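You operate a simulated robot arm through the tools that you are given. There is no shell and no other tool.

You run a simulated robot arm. Do the job below in one go: nothing can be reset, and whatever is moved stays where it is left.

## Task
Put things in order on the top of the test bench. At the end: the white filter from the top of the test bench stands on top of the grey spool; the silver peg stands where the white filter stood; the blue grease tub stands where the silver peg stood; the black round brush stands where the blue grease tub stood; whatever was shut is shut again. Leave all else as you found it, and nothing knocked over.

The check looks at the end state, three seconds after you hand in, the way a careful person would. Anything else that was tipped, shoved, dropped, spilled or broken makes it a failure.

## Robot
A 7-joint arm with a two-finger parallel gripper, fixed in place. Base frame: the origin is at the foot of the arm, x ahead of it, y to its left, z up; the work surface is at about z = 0. Units: mm, degrees, N and s.
With the tool pointing down near the work surface it reaches from about 240 to 620 mm from the base axis. Its first joint turns from -66.0 to 66.0 degrees. Payload 2.6 kg.
The TCP is the grasp point between the finger pads, 30 mm short of the fingertips. In the tool frame z runs along the fingers and y along their closing line. Largest opening 94 mm; finger width 28, thickness 10; the body of the gripper, 50 by 96 mm, starts 55 mm behind the TCP.
Orientation is that of the tool frame in the base frame, as a unit quaternion [w, x, y, z]. With the fingers straight down and closing along the base's y, the tool's x points along the base's -x, its y along +y and its z along -z.

## Interface
- The arm moves only by the tool servo_tool. Its argument "plan" is a list of rows, each a list of 3 entries, a list of its own where there are three numbers: the shift along the tool's x, y, z in mm, then the turn, a rotation vector about the tool's x, y, z in degrees, then the finger opening in mm, from 0 to 94. In form: [[[tx, ty, tz], [wx, wy, wz], hand], ...]. A call has 1 to 20 rows; each row shifts and turns the commanded pose from where the row before left it, along the tool's axes as they then stand. A row lasts 0.2 s, in which the tool goes at most 50 mm and 8.6 degrees; a call with a longer step from one row to the next is refused whole, and so is a gripper value outside its range. Where a pose cannot be reached the arm comes as near as it can. A force on the tool above 40 N (or 10 N above the force at the start of the call, whichever is more), or a blocked arm, ends the call early, and 0.2 s more pass. The fingers move at their own pace (about 72 mm/s each) and stop on an object; they squeeze with about 21 N. The grip force told is the motor's: it shows also when the fingers shut on nothing. Time passes only in rows, and 0.2 s behind the last, so rows that do not move let the fingers close. The reply holds the time, the measured pose of the TCP, the force on the tool along the base axes, the opening and the grip force, in the units named above and with some noise, with the torque about the TCP (base axes, N m) and any sound that the robot's microphone picked up.
- Cameras (640 x 400 px; columns grow to the right, rows downward): "scene" is fixed at [38.5, 428.7, 570.7]; the picture's right is [-0.76, -0.64, 0.00], its down [-0.33, 0.40, -0.86] and it looks along [0.55, -0.65, -0.52] (base axes); focal length 353 px, centre (320, 200). "wrist" rides on the gripper at [76, 14, -103] in the tool frame; the picture's right is [-0.18, 0.98, 0.00], its down [-0.75, -0.14, -0.64] and it looks along [-0.63, -0.12, 0.77] (tool axes); focal length 243 px, centre (320, 200). There is no depth. A picture from a camera that has moved, and an enlarged one, comes with that camera's place and axes in the base frame and with its lens.
- camera(camera): a new picture of that camera. No time passes.
- zoom(camera, box): a new picture of the part [left, top, right, bottom] of that camera's present view, enlarged. No time passes.
- sign_off(): hands the job in; it is judged then, once.

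Places have to be worked out from the pictures, the camera data and where the tool is seen. Open the gripper and draw the arm clear of the work before you hand the job in, unless the task says otherwise.

The tools are called after "Emit:" by a JSON object that holds its "api" and its "payload". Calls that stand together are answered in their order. servo_tool: Moves the arm, as the interface text tells. Its arguments: {"type":"object","properties":{"plan":{"type":"array"}},"required":["plan"]} The other tools are called the same way: camera (camera) takes a picture; zoom (camera, box) takes an enlarged picture of a part of a camera's view; sign_off () hands the job in.

At the start:

```text
time: 0.0
tcp_pos: [350.9, -89.6, 388.4]
orientation: [-0.001, 0.0, 1.0, 0.0]
force: [0.2, 0.1, 0.9]
wrist_torque: [-0.01, 0.0, 0.02]
finger_gap: 94.0
gripper_force: 0.1
```

scene: 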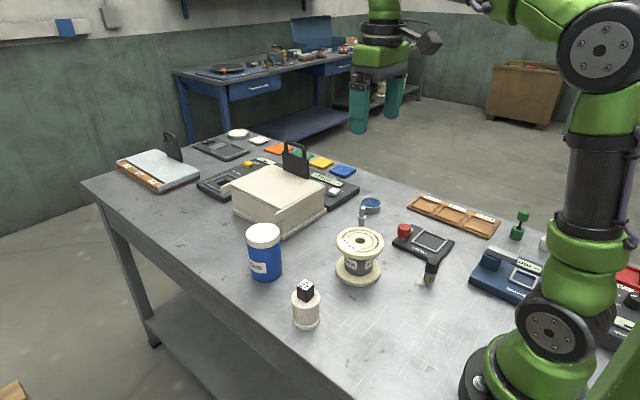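
wrist: 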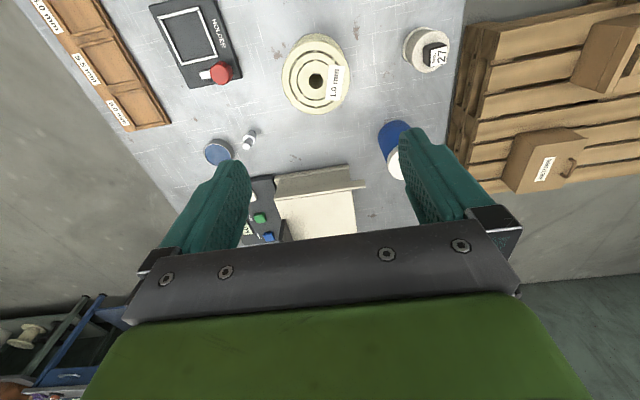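

I start by looking closely at the bench before moving anything.

Emit:
{"api": "zoom", "payload": {"camera": "scene", "box": [220, 180, 480, 340]}}

Emit:
{"api": "zoom", "payload": {"camera": "scene", "box": [100, 120, 360, 280]}}

Emit:
{"api": "zoom", "payload": {"camera": "scene", "box": [380, 180, 640, 340]}}

Emit:
{"api": "zoom", "payload": {"camera": "wrist", "box": [130, 0, 490, 240]}}

```text
2.46 times, centred on (350, 260) of scene
camera zoom: at [38.5, 428.7, 570.7], right [-0.76, -0.64, 0.0], down [-0.33, 0.4, -0.86], along [0.55, -0.65, -0.52], focal length 869 px, centre (246, 52)
```

zoom: 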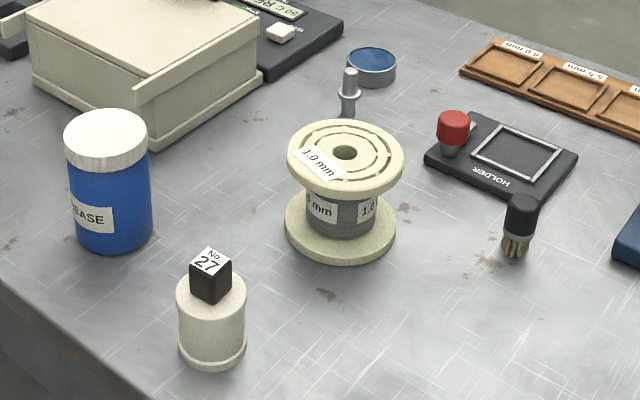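

```text
2.46 times, centred on (230, 200) of scene
camera zoom: at [38.5, 428.7, 570.7], right [-0.76, -0.64, 0.0], down [-0.33, 0.4, -0.86], along [0.55, -0.65, -0.52], focal length 869 px, centre (542, 200)
```

zoom: 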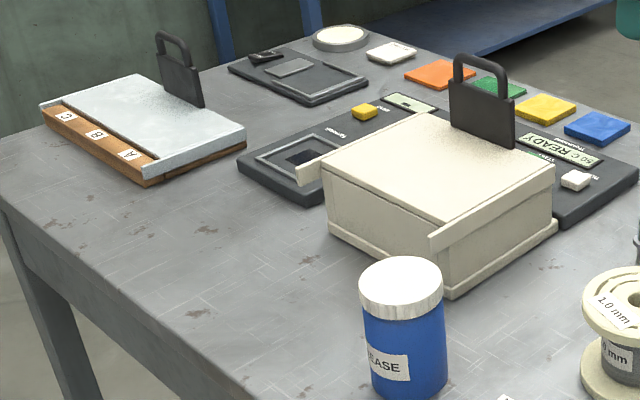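

```text
2.46 times, centred on (510, 260) of scene
camera zoom: at [38.5, 428.7, 570.7], right [-0.76, -0.64, 0.0], down [-0.33, 0.4, -0.86], along [0.55, -0.65, -0.52], focal length 869 px, centre (-148, 52)
```

zoom: 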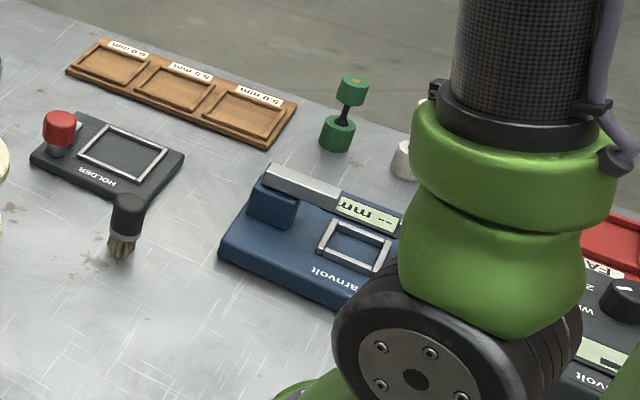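

```text
1.67 times, centred on (310, 120) of wrist
camera zoom: at [274.5, -74.7, 492.3], right [0.18, 0.98, 0.0], down [0.75, -0.14, 0.64], along [0.63, -0.12, -0.77], focal length 404 px, centre (337, 333)
```

zoom: 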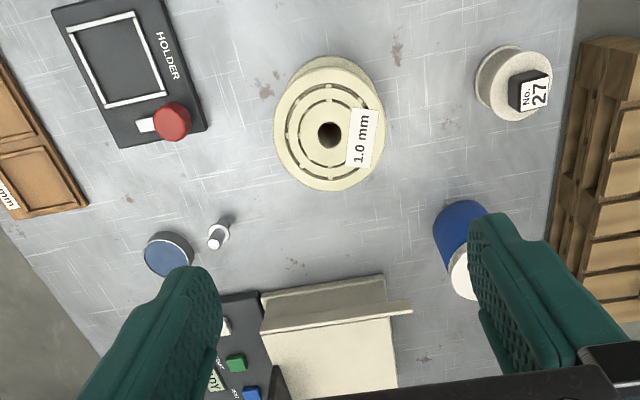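

The white canister carries a "No. 27" cube, and another white thing sits behind the arm at the right. I zoom in on both, and on the peg, to identify them.

Emit:
{"api": "zoom", "payload": {"camera": "scene", "box": [270, 265, 350, 335]}}

Emit:
{"api": "zoom", "payload": {"camera": "scene", "box": [500, 200, 640, 300]}}

Emit:
{"api": "zoom", "payload": {"camera": "scene", "box": [320, 180, 420, 250]}}

Emit:
{"api": "zoom", "payload": {"camera": "scene", "box": [190, 120, 370, 240]}}

Emit:
{"api": "zoom", "payload": {"camera": "wrist", "box": [380, 10, 480, 80]}}

```text
5.71 times, centred on (310, 300) of scene
camera zoom: at [38.5, 428.7, 570.7], right [-0.76, -0.64, 0.0], down [-0.33, 0.4, -0.86], along [0.55, -0.65, -0.52], focal length 2018 px, centre (377, -371)
```

zoom: 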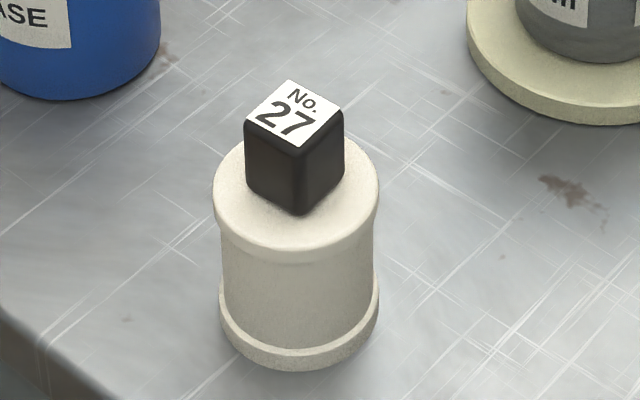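

```text
4.00 times, centred on (570, 250) of scene
camera zoom: at [38.5, 428.7, 570.7], right [-0.76, -0.64, 0.0], down [-0.33, 0.4, -0.86], along [0.55, -0.65, -0.52], focal length 1412 px, centre (-680, 0)
```

zoom: 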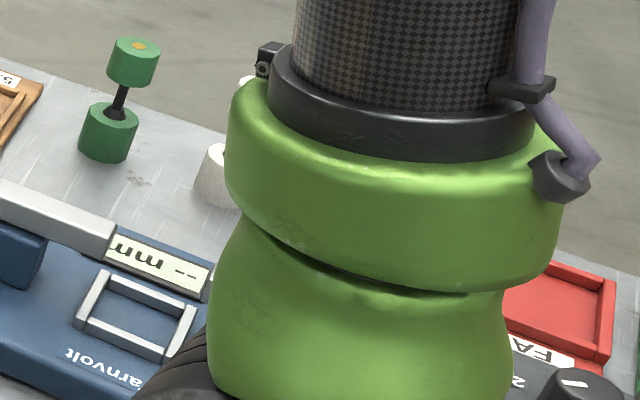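

```text
5.71 times, centred on (370, 215) of scene
camera zoom: at [38.5, 428.7, 570.7], right [-0.76, -0.64, 0.0], down [-0.33, 0.4, -0.86], along [0.55, -0.65, -0.52], focal length 2018 px, centre (34, 114)
```

zoom: 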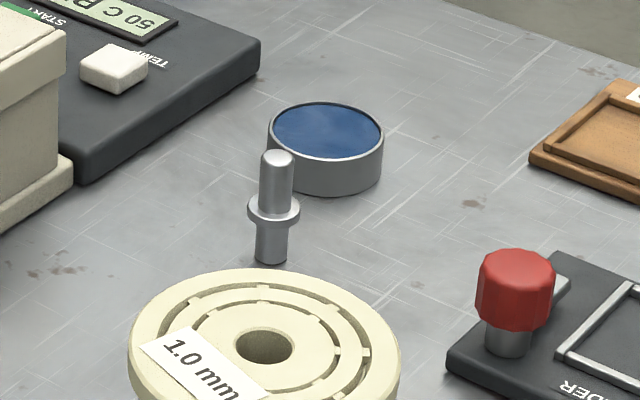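

```text
3.33 times, centred on (280, 180) of scene
camera zoom: at [38.5, 428.7, 570.7], right [-0.76, -0.64, 0.0], down [-0.33, 0.4, -0.86], along [0.55, -0.65, -0.52], focal length 1177 px, centre (453, 267)
```

zoom: 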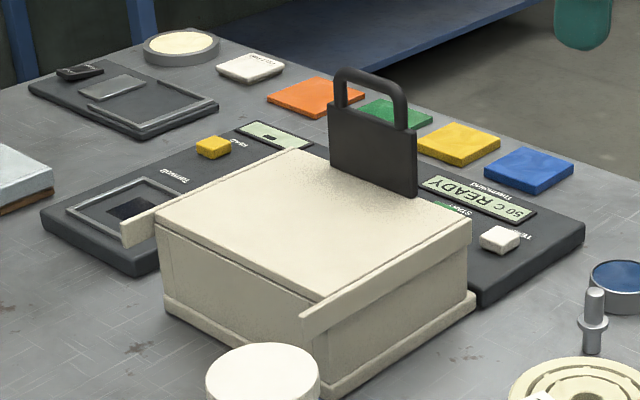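

```text
5.71 times, centred on (430, 45) of wrist
camera zoom: at [274.5, -74.7, 492.3], right [0.18, 0.98, 0.0], down [0.75, -0.14, 0.64], along [0.63, -0.12, -0.77], focal length 1386 px, centre (-309, 1086)
```

zoom: 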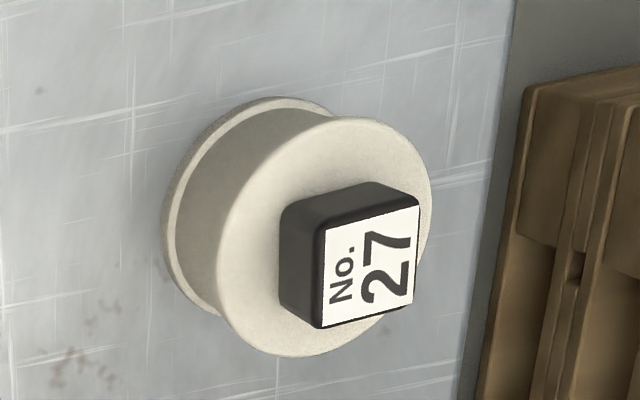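

The white canister with end flanges is the filter, with a small "No. 27" cube on top, and the pose estimates from the two cameras differ by a few mm. I move the arm to a second viewpoint to triangulate better.

Emit:
{"api": "servo_tool", "payload": {"plan": [[[25, 30, 19], [0, 0, 0], 94], [[25, 30, 19], [0, 0, 0], 94], [[21, 30, 20], [0, 0, 0], 94], [[0, 0, 0], [0, 0, 0], 94]]}}

Emit:
{"api": "camera", "payload": {"camera": "wrist"}}

Emit:
{"api": "camera", "payload": {"camera": "scene"}}

```text
time: 1.0
tcp_pos: [278.3, -0.9, 333.0]
orientation: [0.0, -0.001, 1.0, 0.0]
force: [0.2, 0.7, -0.7]
wrist_torque: [0.01, -0.01, 0.06]
finger_gap: 94.0
gripper_force: 0.0
```

```text
taken
camera wrist: at [202.7, 14.9, 435.5], right [0.18, 0.98, 0.0], down [0.75, -0.14, 0.64], along [0.63, -0.12, -0.77], focal length 243 px, centre (320, 200)
```

wrist: 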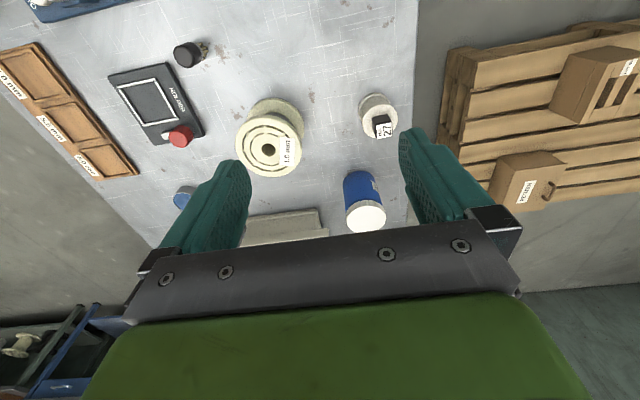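

```text
taken
```

scene: 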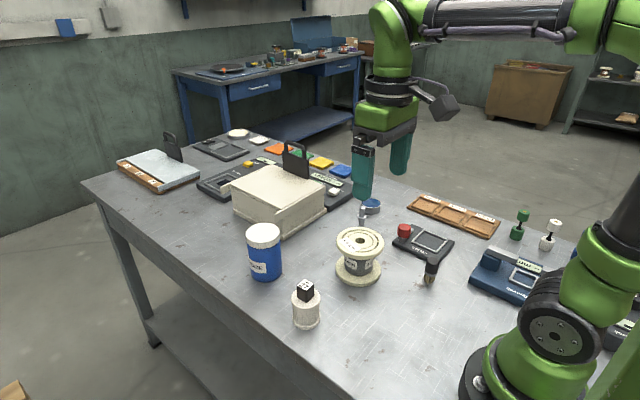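

A white object behind the arm is now visible at the right of the scene. I zoom there to make sure which item is the filter, and take close-ups for measurement.

Emit:
{"api": "zoom", "payload": {"camera": "scene", "box": [490, 195, 610, 270]}}

Emit:
{"api": "zoom", "payload": {"camera": "wrist", "box": [220, 80, 420, 205]}}

Emit:
{"api": "zoom", "payload": {"camera": "scene", "box": [320, 220, 400, 290]}}

Emit:
{"api": "zoom", "payload": {"camera": "scene", "box": [395, 235, 475, 295]}}

Emit:
{"api": "zoom", "payload": {"camera": "wrist", "box": [0, 0, 220, 140]}}

```text
5.33 times, centred on (550, 232) of scene
camera zoom: at [38.5, 428.8, 570.7], right [-0.76, -0.64, 0.0], down [-0.33, 0.4, -0.86], along [0.55, -0.65, -0.52], focal length 1883 px, centre (-907, 27)
```

zoom: 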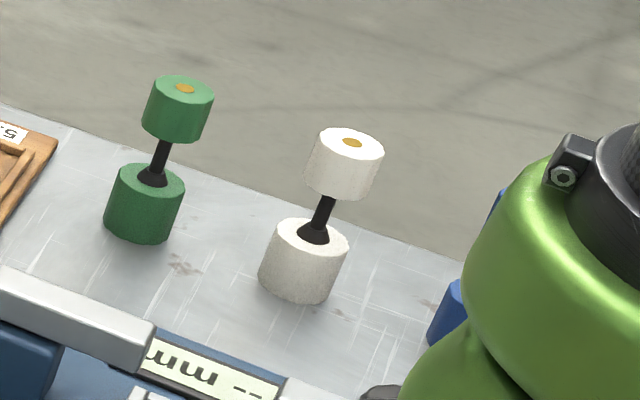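

```text
3.20 times, centred on (320, 142) of wrist
camera zoom: at [202.7, 14.9, 435.5], right [0.18, 0.98, 0.0], down [0.75, -0.14, 0.64], along [0.63, -0.12, -0.77], focal length 776 px, centre (320, 384)
```

zoom: 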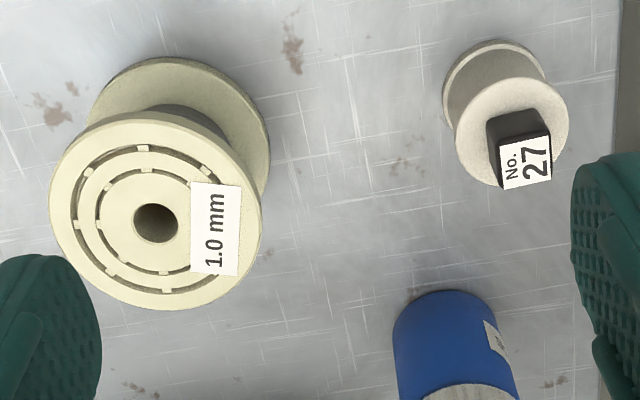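

```text
5.71 times, centred on (360, 255) of scene
camera zoom: at [38.5, 428.8, 570.7], right [-0.76, -0.64, 0.0], down [-0.33, 0.4, -0.86], along [0.55, -0.65, -0.52], focal length 2018 px, centre (91, -114)
```

zoom: 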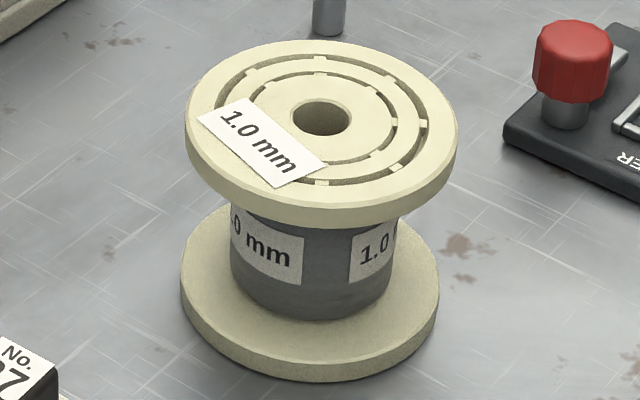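

```text
6.67 times, centred on (435, 265) of scene
camera zoom: at [38.5, 428.8, 570.7], right [-0.76, -0.64, 0.0], down [-0.33, 0.4, -0.86], along [0.55, -0.65, -0.52], focal length 2354 px, centre (-447, -233)
```

zoom: 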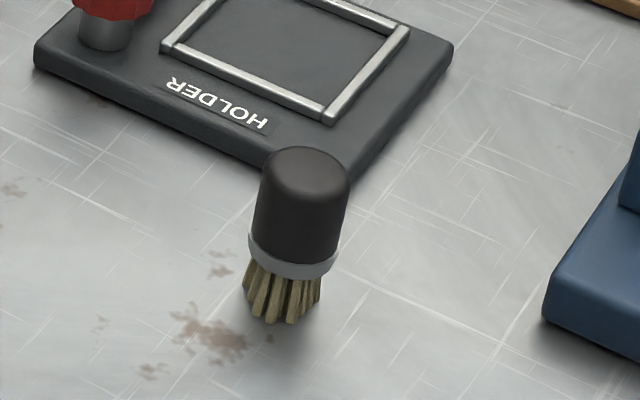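

```text
2.86 times, centred on (110, 70) of wrist
camera zoom: at [202.7, 14.9, 435.5], right [0.18, 0.98, 0.0], down [0.75, -0.14, 0.64], along [0.63, -0.12, -0.77], focal length 693 px, centre (920, 571)
```

zoom: 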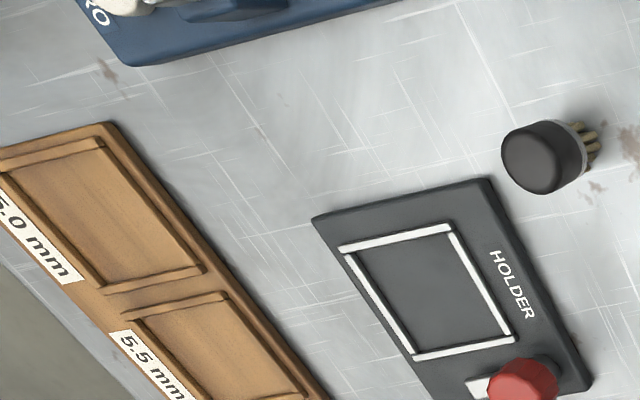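

The dumbbell-like white/green items are something else, so the No. 27 canister is the filter. I zoom on the gripper tips in the scene to check the camera calibration, and take finer views of the filter and tub.

Emit:
{"api": "zoom", "payload": {"camera": "scene", "box": [330, 120, 430, 210]}}

Emit:
{"api": "zoom", "payload": {"camera": "scene", "box": [285, 275, 325, 330]}}

Emit:
{"api": "zoom", "payload": {"camera": "scene", "box": [230, 215, 300, 285]}}

Emit:
{"api": "zoom", "payload": {"camera": "wrist", "box": [350, 85, 410, 145]}}

Emit:
{"api": "zoom", "payload": {"camera": "wrist", "box": [320, 160, 400, 240]}}

```text
4.44 times, centred on (380, 165) of scene
camera zoom: at [38.5, 428.8, 570.7], right [-0.76, -0.64, 0.0], down [-0.33, 0.4, -0.86], along [0.55, -0.65, -0.52], focal length 1570 px, centre (53, 356)
```

zoom: 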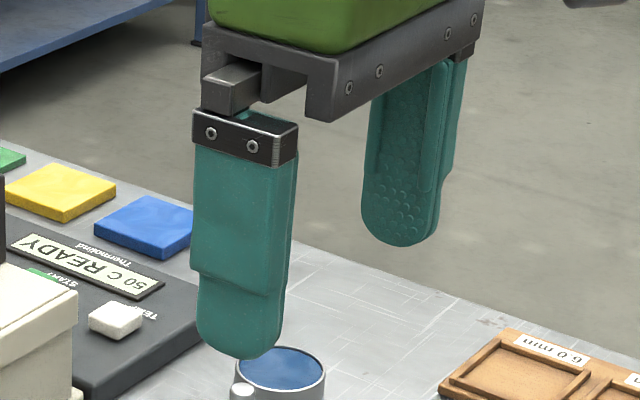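

```text
7.27 times, centred on (305, 302) of scene
camera zoom: at [38.5, 428.8, 570.7], right [-0.76, -0.64, 0.0], down [-0.33, 0.4, -0.86], along [0.55, -0.65, -0.52], focal length 2568 px, centre (429, -546)
```

zoom: 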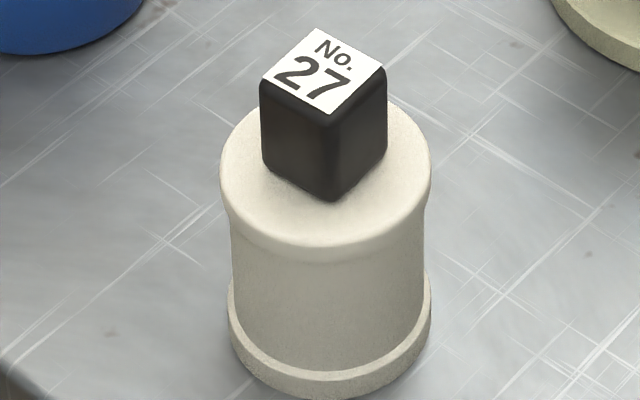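

```text
5.71 times, centred on (265, 250) of scene
camera zoom: at [38.5, 428.8, 570.7], right [-0.76, -0.64, 0.0], down [-0.33, 0.4, -0.86], along [0.55, -0.65, -0.52], focal length 2018 px, centre (634, -86)
```

zoom: 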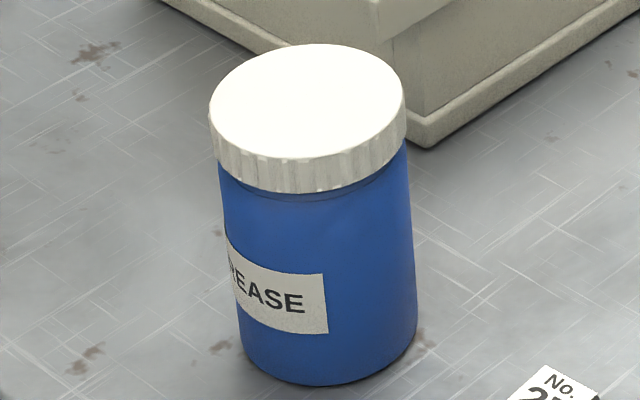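

```text
6.67 times, centred on (380, 115) of wrist
camera zoom: at [202.7, 14.9, 435.5], right [0.18, 0.98, 0.0], down [0.75, -0.14, 0.64], along [0.63, -0.12, -0.77], focal length 1618 px, centre (-80, 767)
```

zoom: 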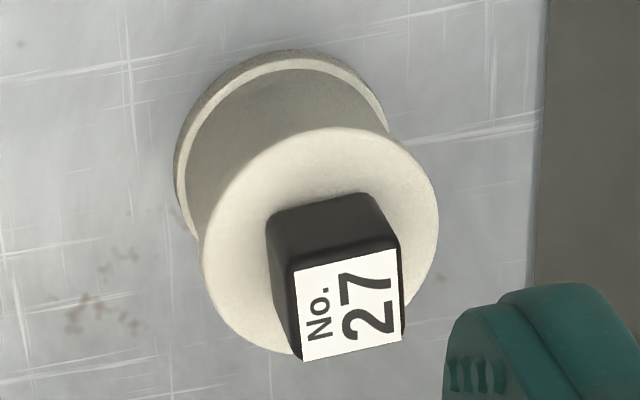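

```text
5.00 times, centred on (360, 200) of wrist
camera zoom: at [202.7, 14.9, 435.5], right [0.18, 0.98, 0.0], down [0.75, -0.14, 0.64], along [0.63, -0.12, -0.77], focal length 1213 px, centre (120, 200)
```

zoom: 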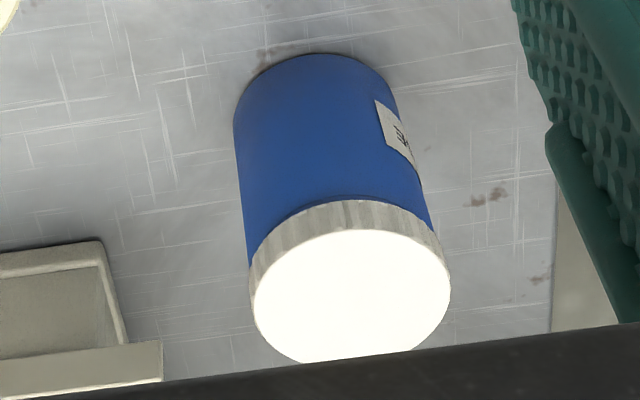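

From both views I place the filter axis at about (369, 80), its top at z≈61 and the cube top at z≈92; the spool is at (370, -101) with its top at about 88–90. I move above the filter and check alignment there.

Emit:
{"api": "servo_tool", "payload": {"plan": [[[-18.1, 16.2, 26.6], [0, 0, 0], 94], [[-18.1, 16.2, 26.6], [0, 0, 0], 94], [[-18.1, 16.2, 26.6], [0, 0, 0], 94], [[-18.1, 16.2, 26.6], [0, 0, 0], 94], [[-18.1, 16.2, 26.6], [0, 0, 0], 94], [[0, 0, 20], [0, 0, 0], 94], [[0, 0, 20], [0, 0, 0], 94], [[0, 0, 0], [0, 0, 0], 94]]}}

Emit:
{"api": "camera", "payload": {"camera": "wrist"}}

Emit:
{"api": "zoom", "payload": {"camera": "scene", "box": [240, 180, 380, 340]}}

```text
time: 2.8
tcp_pos: [368.3, 80.1, 156.8]
orientation: [0.0, 0.0, 1.0, 0.001]
force: [0.1, 0.3, 0.4]
wrist_torque: [0.02, 0.01, 0.0]
finger_gap: 94.0
gripper_force: 0.1
```

```text
taken
camera wrist: at [292.9, 95.8, 260.5], right [0.18, 0.98, 0.0], down [0.75, -0.14, 0.64], along [0.63, -0.12, -0.77], focal length 243 px, centre (320, 200)
```

wrist: 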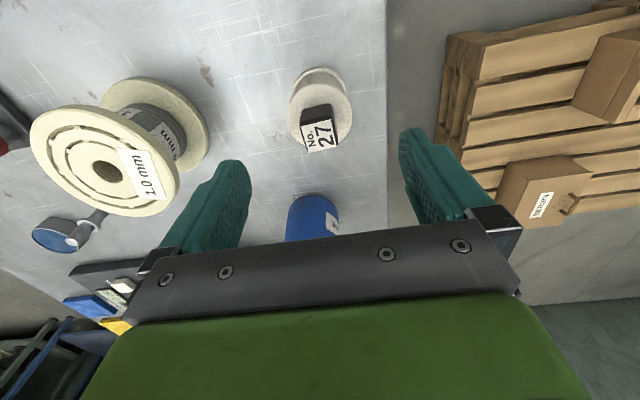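

```text
2.50 times, centred on (310, 260) of scene
camera zoom: at [38.5, 428.8, 570.7], right [-0.76, -0.64, 0.0], down [-0.33, 0.4, -0.86], along [0.55, -0.65, -0.52], focal length 883 px, centre (345, 50)
```

zoom: 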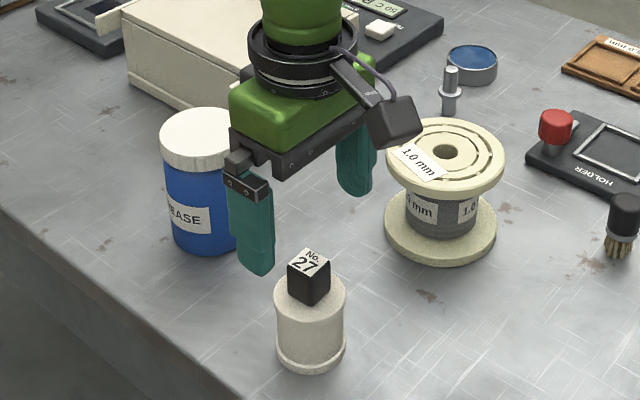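

The gripper hangs over the filter. I zoom with the wrist camera to refine the filter's centre from this nearer view.

Emit:
{"api": "zoom", "payload": {"camera": "wrist", "box": [270, 60, 370, 160]}}

Emit:
{"api": "zoom", "payload": {"camera": "wrist", "box": [20, 60, 260, 260]}}

```text
4.00 times, centred on (320, 110) of wrist
camera zoom: at [292.9, 95.8, 260.5], right [0.18, 0.98, 0.0], down [0.75, -0.14, 0.64], along [0.63, -0.12, -0.77], focal length 970 px, centre (320, 560)
```

zoom: 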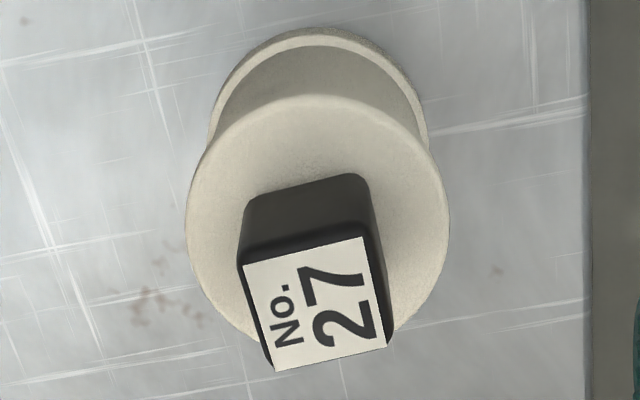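

```text
2.00 times, centred on (140, 160) of wrist
camera zoom: at [292.9, 95.8, 260.5], right [0.18, 0.98, 0.0], down [0.75, -0.14, 0.64], along [0.63, -0.12, -0.77], focal length 485 px, centre (680, 280)
```

zoom: 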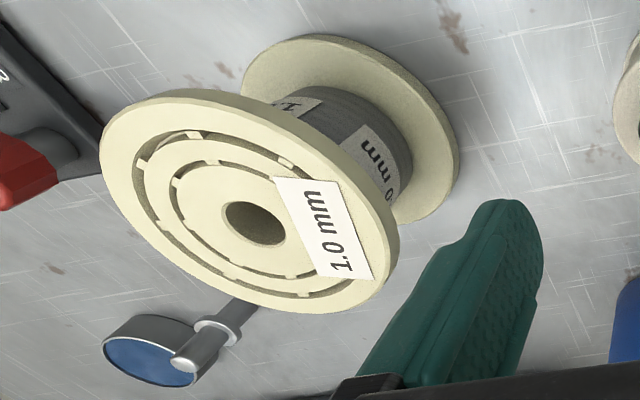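

The filter centre comes out at about (367.5, 81). I descend to z≈48 so the gripper body clears the cube, then check before closing.

Emit:
{"api": "servo_tool", "payload": {"plan": [[[0.5, 0.7, 20], [0, 0, 0], 94], [[0, 0, 20], [0, 0, 0], 94], [[0, 0, 20], [0, 0, 0], 94], [[0, 0, 20], [0, 0, 0], 94], [[0, 0, 15], [0, 0, 0], 94], [[0, 0, 14], [0, 0, 0], 94], [[0, 0, 0], [0, 0, 0], 94]]}}

Emit:
{"api": "zoom", "payload": {"camera": "scene", "box": [250, 220, 360, 340]}}

Emit:
{"api": "camera", "payload": {"camera": "wrist"}}

```text
time: 4.4
tcp_pos: [369.2, 79.8, 49.9]
orientation: [0.0, 0.0, 1.0, 0.0]
force: [-0.4, 0.2, 0.1]
wrist_torque: [0.0, 0.0, -0.01]
finger_gap: 94.0
gripper_force: 0.0
```

```text
3.33 times, centred on (305, 280) of scene
camera zoom: at [38.5, 428.7, 570.7], right [-0.76, -0.64, 0.0], down [-0.33, 0.4, -0.86], along [0.55, -0.65, -0.52], focal length 1177 px, centre (370, -67)
```

zoom: 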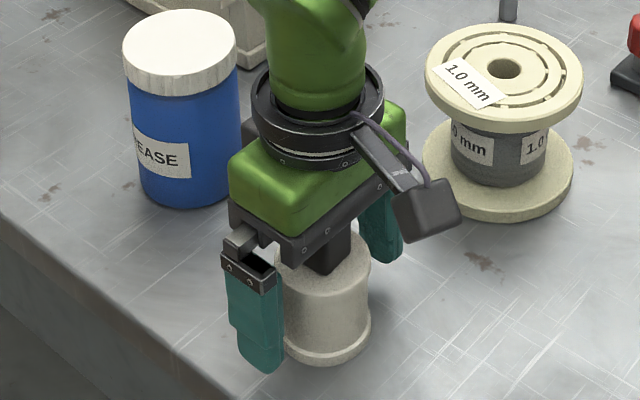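

```text
taken
camera wrist: at [293.9, 95.4, 153.0], right [0.18, 0.98, 0.0], down [0.75, -0.14, 0.64], along [0.63, -0.12, -0.77], focal length 243 px, centre (320, 200)
```

wrist: 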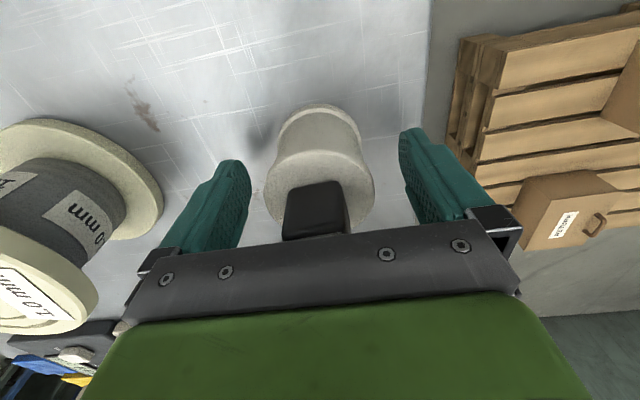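

The filter sits between the fingers, and the cube is clear of the palm with no contact force. I close the fingers gently in steps.

Emit:
{"api": "servo_tool", "payload": {"plan": [[[0, 0, 0], [0, 0, 0], 80], [[0, 0, 0], [0, 0, 0], 70], [[0, 0, 0], [0, 0, 0], 64], [[0, 0, 0], [0, 0, 0], 60], [[0, 0, 0], [0, 0, 0], 56], [[0, 0, 0], [0, 0, 0], 52], [[0, 0, 0], [0, 0, 0], 46], [[0, 0, 0], [0, 0, 0], 40], [[0, 0, 0], [0, 0, 0], 40], [[0, 0, 0], [0, 0, 0], 40]]}}

Emit:
{"api": "zoom", "payload": {"camera": "scene", "box": [250, 220, 360, 340]}}

Emit:
{"api": "camera", "payload": {"camera": "wrist"}}

```text
time: 6.6
tcp_pos: [370.2, 80.7, 49.6]
orientation: [-0.001, 0.0, 1.0, 0.0]
force: [-1.0, -0.2, 1.1]
wrist_torque: [-0.04, -0.02, 0.0]
finger_gap: 55.2
gripper_force: 20.9
```

```text
3.33 times, centred on (305, 280) of scene
camera zoom: at [38.5, 428.7, 570.7], right [-0.76, -0.64, 0.0], down [-0.33, 0.4, -0.86], along [0.55, -0.65, -0.52], focal length 1177 px, centre (370, -67)
```

zoom: 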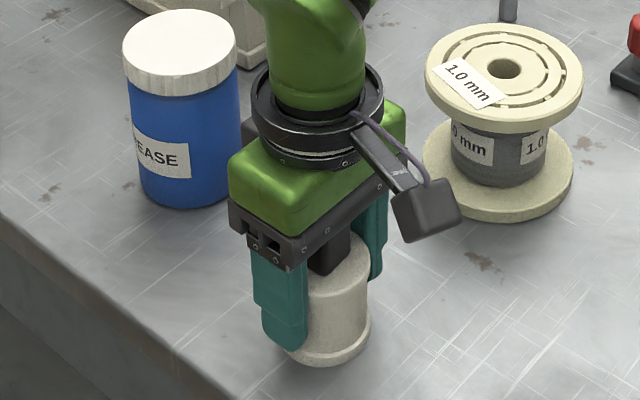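

```text
taken
camera wrist: at [293.9, 95.4, 153.2], right [0.18, 0.98, 0.0], down [0.75, -0.14, 0.64], along [0.63, -0.12, -0.77], focal length 243 px, centre (320, 200)
```

wrist: 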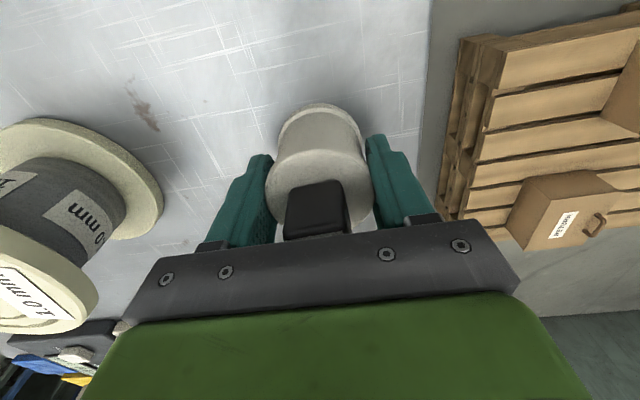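

Gripped at 55 mm wide with no upset; the filter's axis is at about (369, 80). I lift slowly with gentle acceleration so the cube stays put.

Emit:
{"api": "servo_tool", "payload": {"plan": [[[0, 0, -2], [0, 0, 0], 40], [[0, 0, -4], [0, 0, 0], 40], [[0, 0, -6], [0, 0, 0], 40], [[0, 0, -8], [0, 0, 0], 40], [[0, 0, -10], [0, 0, 0], 40], [[0, 0, -10], [0, 0, 0], 40], [[0, 0, -10], [0, 0, 0], 40], [[0, 0, -10], [0, 0, 0], 40], [[0, 0, -10], [0, 0, 0], 40], [[0, 0, -10], [0, 0, 0], 40], [[0, 0, -10], [0, 0, 0], 40], [[0, 0, -10], [0, 0, 0], 40], [[0, 0, -8], [0, 0, 0], 40], [[0, 0, -5], [0, 0, 0], 40], [[0, 0, -2], [0, 0, 0], 40], [[0, 0, 0], [0, 0, 0], 40]]}}

Emit:
{"api": "camera", "payload": {"camera": "wrist"}}

Emit:
{"api": "zoom", "payload": {"camera": "scene", "box": [230, 160, 410, 340]}}

```text
time: 10.0
tcp_pos: [369.5, 81.9, 163.8]
orientation: [0.0, -0.001, 1.0, -0.001]
force: [0.0, 0.6, -1.0]
wrist_torque: [0.01, 0.01, 0.01]
finger_gap: 55.1
gripper_force: 21.0
```

```text
taken
camera wrist: at [292.8, 96.9, 267.8], right [0.18, 0.98, 0.0], down [0.75, -0.14, 0.64], along [0.63, -0.12, -0.77], focal length 243 px, centre (320, 200)
```

wrist: 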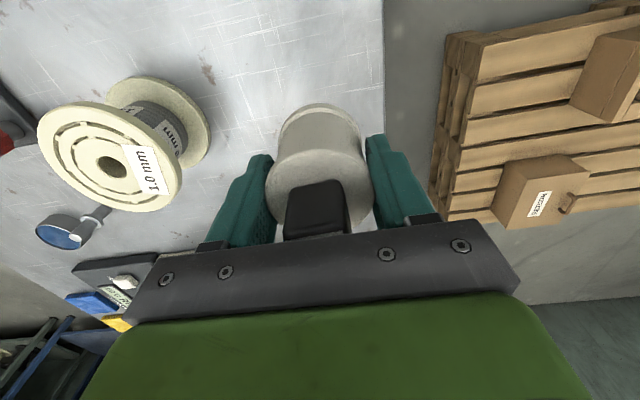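

```text
2.22 times, centred on (320, 250) of scene
camera zoom: at [38.5, 428.8, 570.7], right [-0.76, -0.64, 0.0], down [-0.33, 0.4, -0.86], along [0.55, -0.65, -0.52], focal length 785 px, centre (320, 89)
```

zoom: 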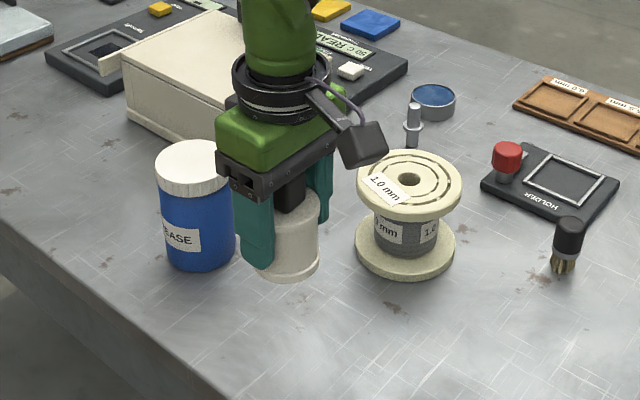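

The filter and cube came up undisturbed. I carry it sideways to above the spool at about (371, -101), with gentle acceleration.

Emit:
{"api": "servo_tool", "payload": {"plan": [[[0, -2, 0], [0, 0, 0], 40], [[0, -4, 0], [0, 0, 0], 40], [[0, -6, 0], [0, 0, 0], 40], [[0, -8, 0], [0, 0, 0], 40], [[0, -10, 0], [0, 0, 0], 40], [[-1, -12, 0], [0, 0, 0], 40], [[-1, -12, 0], [0, 0, 0], 40], [[0, -12, 0], [0, 0, 0], 40], [[0, -12, 0], [0, 0, 0], 40], [[0, -12, 0], [0, 0, 0], 40], [[0, -12, 0], [0, 0, 0], 40], [[0, -12, 0], [0, 0, 0], 40], [[0, -12, 0], [0, 0, 0], 40], [[0, -12, 0], [0, 0, 0], 40], [[0, -12, 0], [0, 0, 0], 40], [[0, -11, 0], [0, 0, 0], 40], [[0, -9, 0], [0, 0, 0], 40], [[0, -7, 0], [0, 0, 0], 40], [[0, -4, 0], [0, 0, 0], 40], [[0, -1, 0], [0, 0, 0], 40]]}}

Emit:
{"api": "camera", "payload": {"camera": "wrist"}}

Emit:
{"api": "zoom", "payload": {"camera": "scene", "box": [290, 150, 430, 300]}}

```text
time: 14.2
tcp_pos: [370.7, -99.9, 164.2]
orientation: [0.0, -0.001, 1.0, 0.001]
force: [-0.3, -0.6, -1.2]
wrist_torque: [0.02, -0.01, -0.02]
finger_gap: 55.3
gripper_force: 20.8
```

```text
taken
camera wrist: at [295.8, -85.8, 267.1], right [0.18, 0.98, 0.0], down [0.75, -0.14, 0.64], along [0.63, -0.12, -0.77], focal length 243 px, centre (320, 200)
```

wrist: 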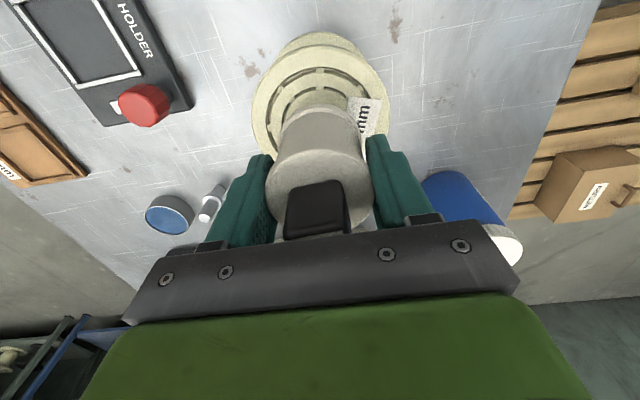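

```text
2.67 times, centred on (360, 225) of scene
camera zoom: at [38.5, 428.7, 570.7], right [-0.76, -0.64, 0.0], down [-0.33, 0.4, -0.86], along [0.55, -0.65, -0.52], focal length 942 px, centre (213, 133)
```

zoom: 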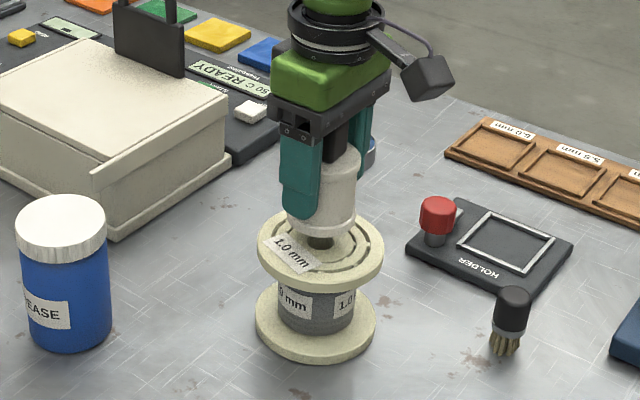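

Aligned over the spool. I lower about 20 mm, and then approach contact in small steps while watching the force.

Emit:
{"api": "servo_tool", "payload": {"plan": [[[0, 0, 2], [0, 0, 0], 40], [[0, 0, 4], [0, 0, 0], 40], [[0, 0, 5], [0, 0, 0], 40], [[0, 0, 4], [0, 0, 0], 40], [[0, 0, 3], [0, 0, 0], 40], [[0, 0, 2], [0, 0, 0], 40], [[0, 0, 1], [0, 0, 0], 40]]}}

Emit:
{"api": "zoom", "payload": {"camera": "scene", "box": [320, 200, 400, 270]}}

Emit:
{"api": "camera", "payload": {"camera": "wrist"}}

```text
time: 15.8
tcp_pos: [369.9, -101.0, 143.0]
orientation: [0.0, 0.0, 1.0, 0.0]
force: [-0.1, -0.8, -1.5]
wrist_torque: [-0.03, -0.01, 0.01]
finger_gap: 55.0
gripper_force: 21.1
```

```text
5.71 times, centred on (360, 235) of scene
camera zoom: at [38.5, 428.7, 570.7], right [-0.76, -0.64, 0.0], down [-0.33, 0.4, -0.86], along [0.55, -0.65, -0.52], focal length 2018 px, centre (91, 0)
```

zoom: 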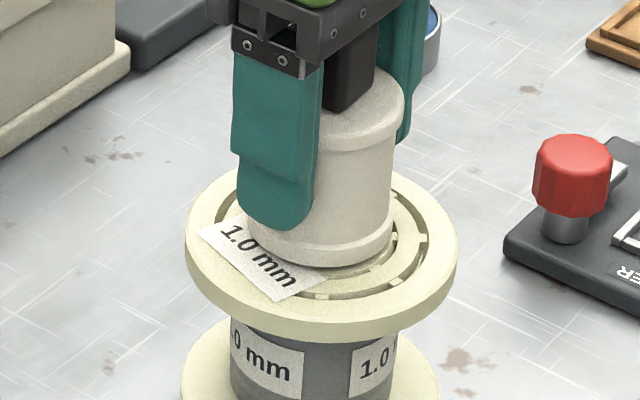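

```text
taken
camera wrist: at [295.6, -85.9, 246.7], right [0.18, 0.98, 0.0], down [0.75, -0.14, 0.64], along [0.63, -0.12, -0.77], focal length 243 px, centre (320, 200)
```

wrist: 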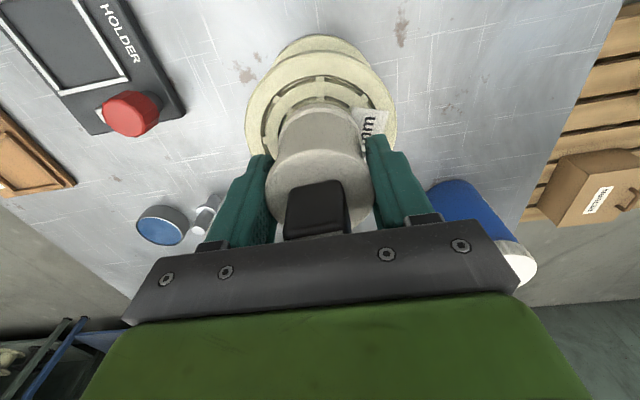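

The filter is now a few mm above the spool top and centred. I lower in 1 mm steps and check the force.

Emit:
{"api": "servo_tool", "payload": {"plan": [[[0, 0, 1], [0, 0, 0], 40], [[0, 0, 1], [0, 0, 0], 40], [[0, 0, 1], [0, 0, 0], 40]]}}

Emit:
{"api": "zoom", "payload": {"camera": "scene", "box": [335, 225, 385, 265]}}

```text
time: 16.6
tcp_pos: [372.4, -100.2, 139.8]
orientation: [0.0, 0.001, 1.0, 0.001]
force: [-3.8, -1.4, 8.5]
wrist_torque: [0.02, 0.27, 0.05]
finger_gap: 55.1
gripper_force: 21.1
```

```text
10.00 times, centred on (360, 245) of scene
camera zoom: at [38.4, 428.8, 570.7], right [-0.76, -0.64, 0.0], down [-0.33, 0.4, -0.86], along [0.55, -0.65, -0.52], focal length 3531 px, centre (-80, -250)
```

zoom: 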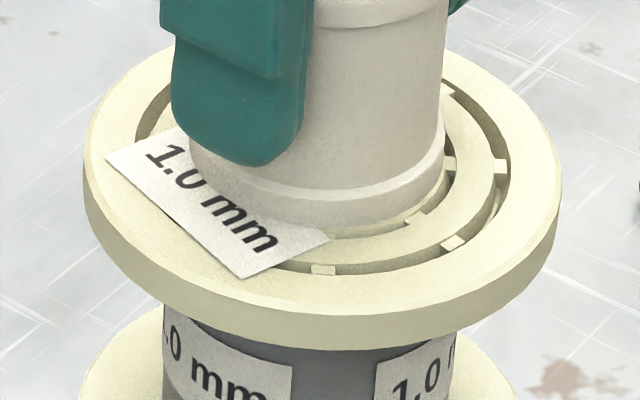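

There is contact (about 9 N up) with the base at z≈90 on the spool. I ease off slightly, then open the fingers slowly.

Emit:
{"api": "servo_tool", "payload": {"plan": [[[0, 0, -0.7], [0, 0, 0], 40], [[0, 0, 0], [0, 0, 0], 50], [[0, 0, 0], [0, 0, 0], 56], [[0, 0, 0], [0, 0, 0], 60], [[0, 0, 0], [0, 0, 0], 66], [[0, 0, 0], [0, 0, 0], 74], [[0, 0, 0], [0, 0, 0], 84], [[0, 0, 0], [0, 0, 0], 94], [[0, 0, 0], [0, 0, 0], 94]]}}

Emit:
{"api": "zoom", "payload": {"camera": "scene", "box": [320, 190, 400, 280]}}

Emit:
{"api": "camera", "payload": {"camera": "wrist"}}

```text
time: 18.6
tcp_pos: [371.0, -100.7, 140.6]
orientation: [0.0, 0.0, 1.0, 0.0]
force: [0.8, 0.6, -0.9]
wrist_torque: [-0.02, -0.01, 0.0]
finger_gap: 94.0
gripper_force: 0.1
```

```text
4.44 times, centred on (360, 235) of scene
camera zoom: at [38.5, 428.7, 570.7], right [-0.76, -0.64, 0.0], down [-0.33, 0.4, -0.86], along [0.55, -0.65, -0.52], focal length 1570 px, centre (142, 44)
```

zoom: 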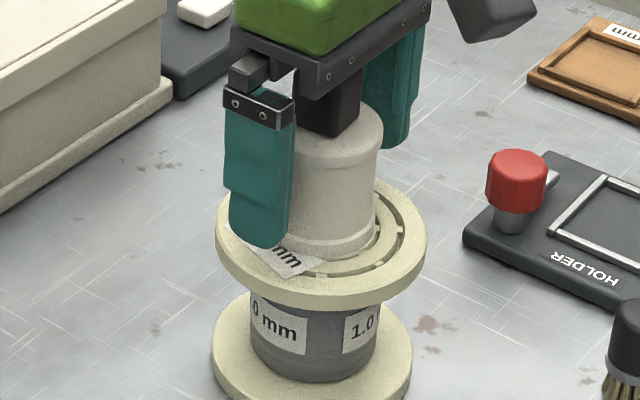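

```text
taken
camera wrist: at [296.1, -85.4, 243.7], right [0.18, 0.98, 0.0], down [0.75, -0.14, 0.64], along [0.63, -0.12, -0.77], focal length 243 px, centre (320, 200)
```

wrist: 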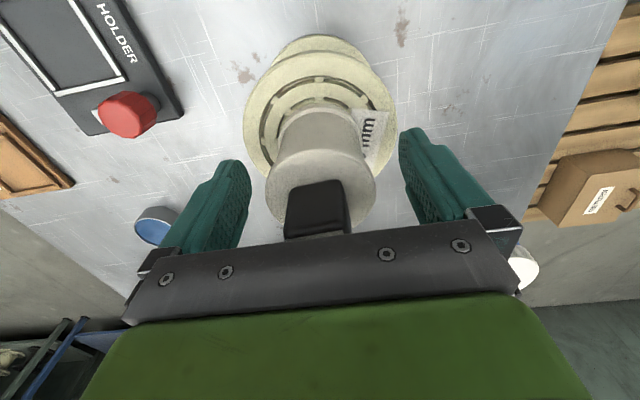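

The filter stands on the spool with the cube in place. I rise straight up well above the cube.

Emit:
{"api": "servo_tool", "payload": {"plan": [[[0, 0, -8], [0, 0, 0], 94], [[0, 0, -18], [0, 0, 0], 94], [[0, 0, -24], [0, 0, 0], 94], [[0, 0, -25], [0, 0, 0], 94], [[0, 0, -25], [0, 0, 0], 94], [[0, 0, -25], [0, 0, 0], 94], [[0, 0, -15], [0, 0, 0], 94], [[0, 0, 0], [0, 0, 0], 94]]}}

Emit:
{"api": "camera", "payload": {"camera": "scene"}}

Emit:
{"api": "camera", "payload": {"camera": "wrist"}}

```text
time: 20.4
tcp_pos: [369.8, -99.3, 280.1]
orientation: [0.001, 0.0, 1.0, 0.0]
force: [-0.5, -0.1, 0.3]
wrist_torque: [-0.01, -0.03, 0.0]
finger_gap: 94.0
gripper_force: 0.0
```

```text
taken
```

scene: 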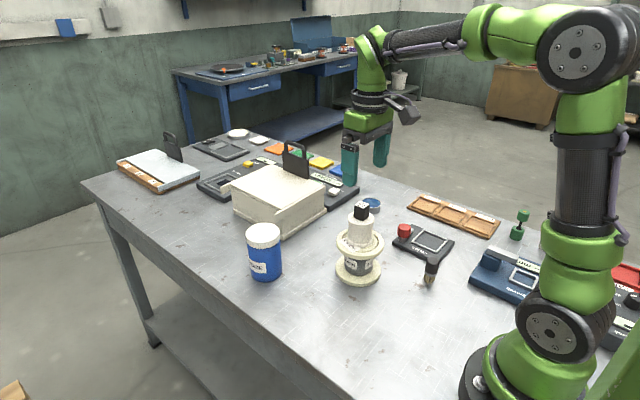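

```text
taken
camera wrist: at [294.4, -84.7, 383.6], right [0.18, 0.98, 0.0], down [0.75, -0.14, 0.64], along [0.63, -0.12, -0.77], focal length 243 px, centre (320, 200)
```

wrist: 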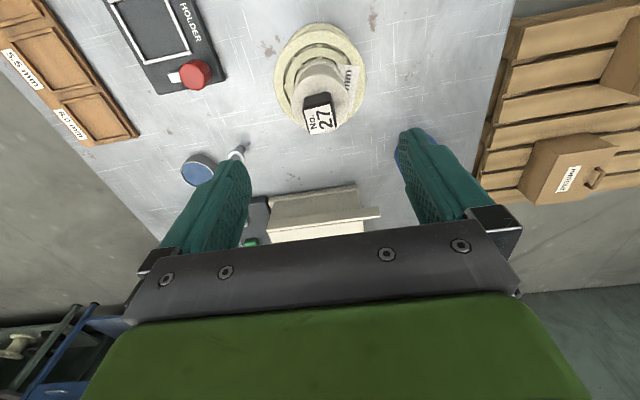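

The filter stack is stable. I now go toward the peg (about (466, -255)) to view it from closer with the wrist camera.

Emit:
{"api": "servo_tool", "payload": {"plan": [[[-12.5, -36, 7.5], [0, 0, 0], 94], [[-12.5, -36, 7.5], [0, 0, 0], 94], [[-12.5, -36, 7.5], [0, 0, 0], 94], [[-12.5, -36, 7.5], [0, 0, 0], 94], [[0, 0, 0], [0, 0, 0], 94], [[0, 0, 0], [0, 0, 0], 94]]}}

Emit:
{"api": "camera", "payload": {"camera": "wrist"}}

Emit:
{"api": "camera", "payload": {"camera": "scene"}}

```text
time: 21.8
tcp_pos: [421.1, -241.6, 249.9]
orientation: [0.0, 0.001, 1.0, 0.0]
force: [-0.6, -1.1, -0.1]
wrist_torque: [0.02, 0.01, -0.02]
finger_gap: 94.1
gripper_force: 0.1
```

```text
taken
camera wrist: at [344.9, -226.5, 353.1], right [0.18, 0.98, 0.0], down [0.75, -0.14, 0.64], along [0.63, -0.12, -0.77], focal length 243 px, centre (320, 200)
```

wrist: 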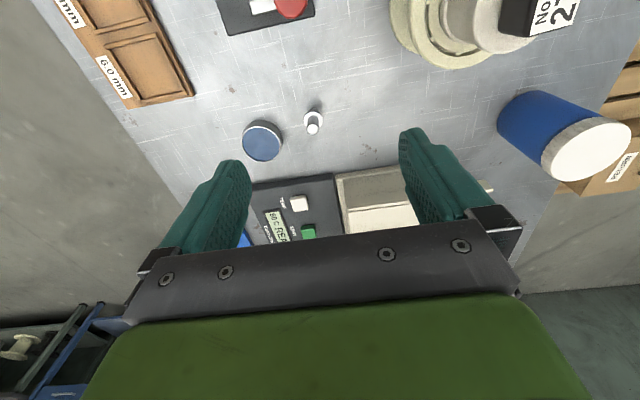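

```text
taken
```

scene: 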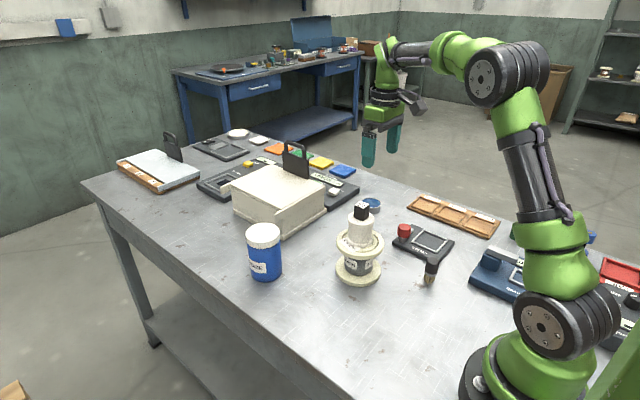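

Peg, dish and tub are all in the wrist view. I zoom on each for accurate positions.

Emit:
{"api": "zoom", "payload": {"camera": "wrist", "box": [230, 90, 340, 170]}}

Emit:
{"api": "zoom", "payload": {"camera": "wrist", "box": [490, 80, 640, 190]}}

```text
5.00 times, centred on (285, 130) of wrist
camera zoom: at [344.9, -226.5, 353.1], right [0.18, 0.98, 0.0], down [0.75, -0.14, 0.64], along [0.63, -0.12, -0.77], focal length 1213 px, centre (495, 550)
```

zoom: 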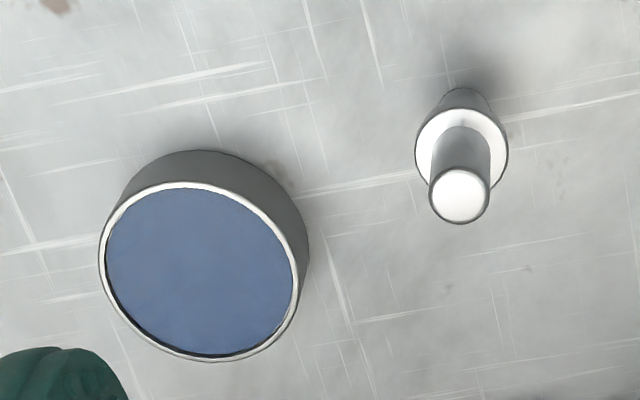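

```text
3.64 times, centred on (565, 135) of wrist
camera zoom: at [344.9, -226.5, 353.1], right [0.18, 0.98, 0.0], down [0.75, -0.14, 0.64], along [0.63, -0.12, -0.77], focal length 882 px, centre (-571, 436)
```

zoom: 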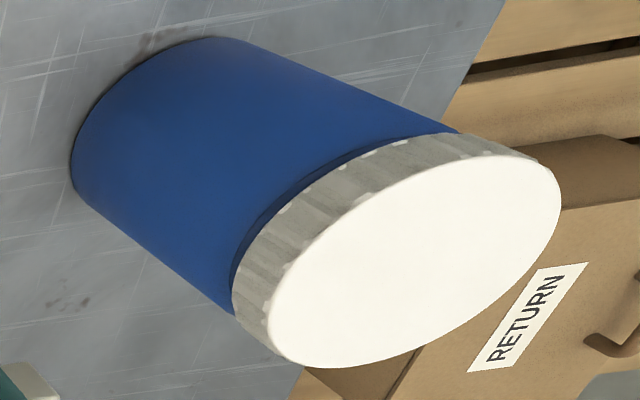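

The peg is at about (470, -259), height 57, with a flange at z≈30; the dish centre is about (496, -345). I'll grip the peg's upper shaft with the tips just above its flange, so I first move above it.

Emit:
{"api": "servo_tool", "payload": {"plan": [[[-9.8, -3.5, 24], [0, 0, 0], 50], [[-9.8, -3.5, 24], [0, 0, 0], 50], [[-9.8, -3.5, 24], [0, 0, 0], 50], [[-9.8, -3.5, 24], [0, 0, 0], 50], [[-9.8, -3.5, 24], [0, 0, 0], 50], [[0, 0, 0], [0, 0, 0], 50], [[0, 0, 0], [0, 0, 0], 50]]}}

Emit:
{"api": "zoom", "payload": {"camera": "wrist", "box": [220, 60, 440, 240]}}

Emit:
{"api": "zoom", "payload": {"camera": "scene", "box": [310, 130, 430, 240]}}

```text
time: 23.4
tcp_pos: [468.0, -260.4, 130.4]
orientation: [0.0, 0.0, 1.0, 0.0]
force: [-0.1, 0.1, 0.1]
wrist_torque: [0.03, -0.03, -0.04]
finger_gap: 49.8
gripper_force: 0.0
```

```text
2.22 times, centred on (330, 150) of wrist
camera zoom: at [393.5, -245.6, 233.5], right [0.18, 0.98, 0.0], down [0.75, -0.14, 0.64], along [0.63, -0.12, -0.77], focal length 539 px, centre (298, 311)
```

zoom: 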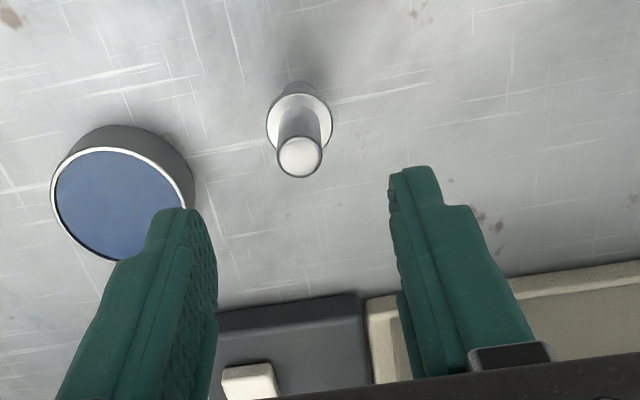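

```text
3.64 times, centred on (370, 185) of scene
camera zoom: at [38.5, 428.7, 570.7], right [-0.76, -0.64, 0.0], down [-0.33, 0.4, -0.86], along [0.55, -0.65, -0.52], focal length 1284 px, centre (138, 254)
```

zoom: 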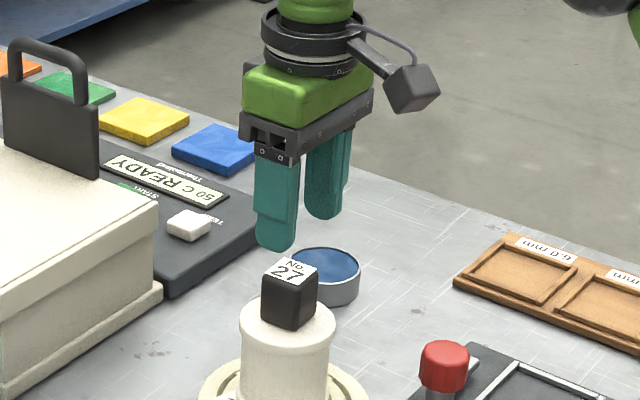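

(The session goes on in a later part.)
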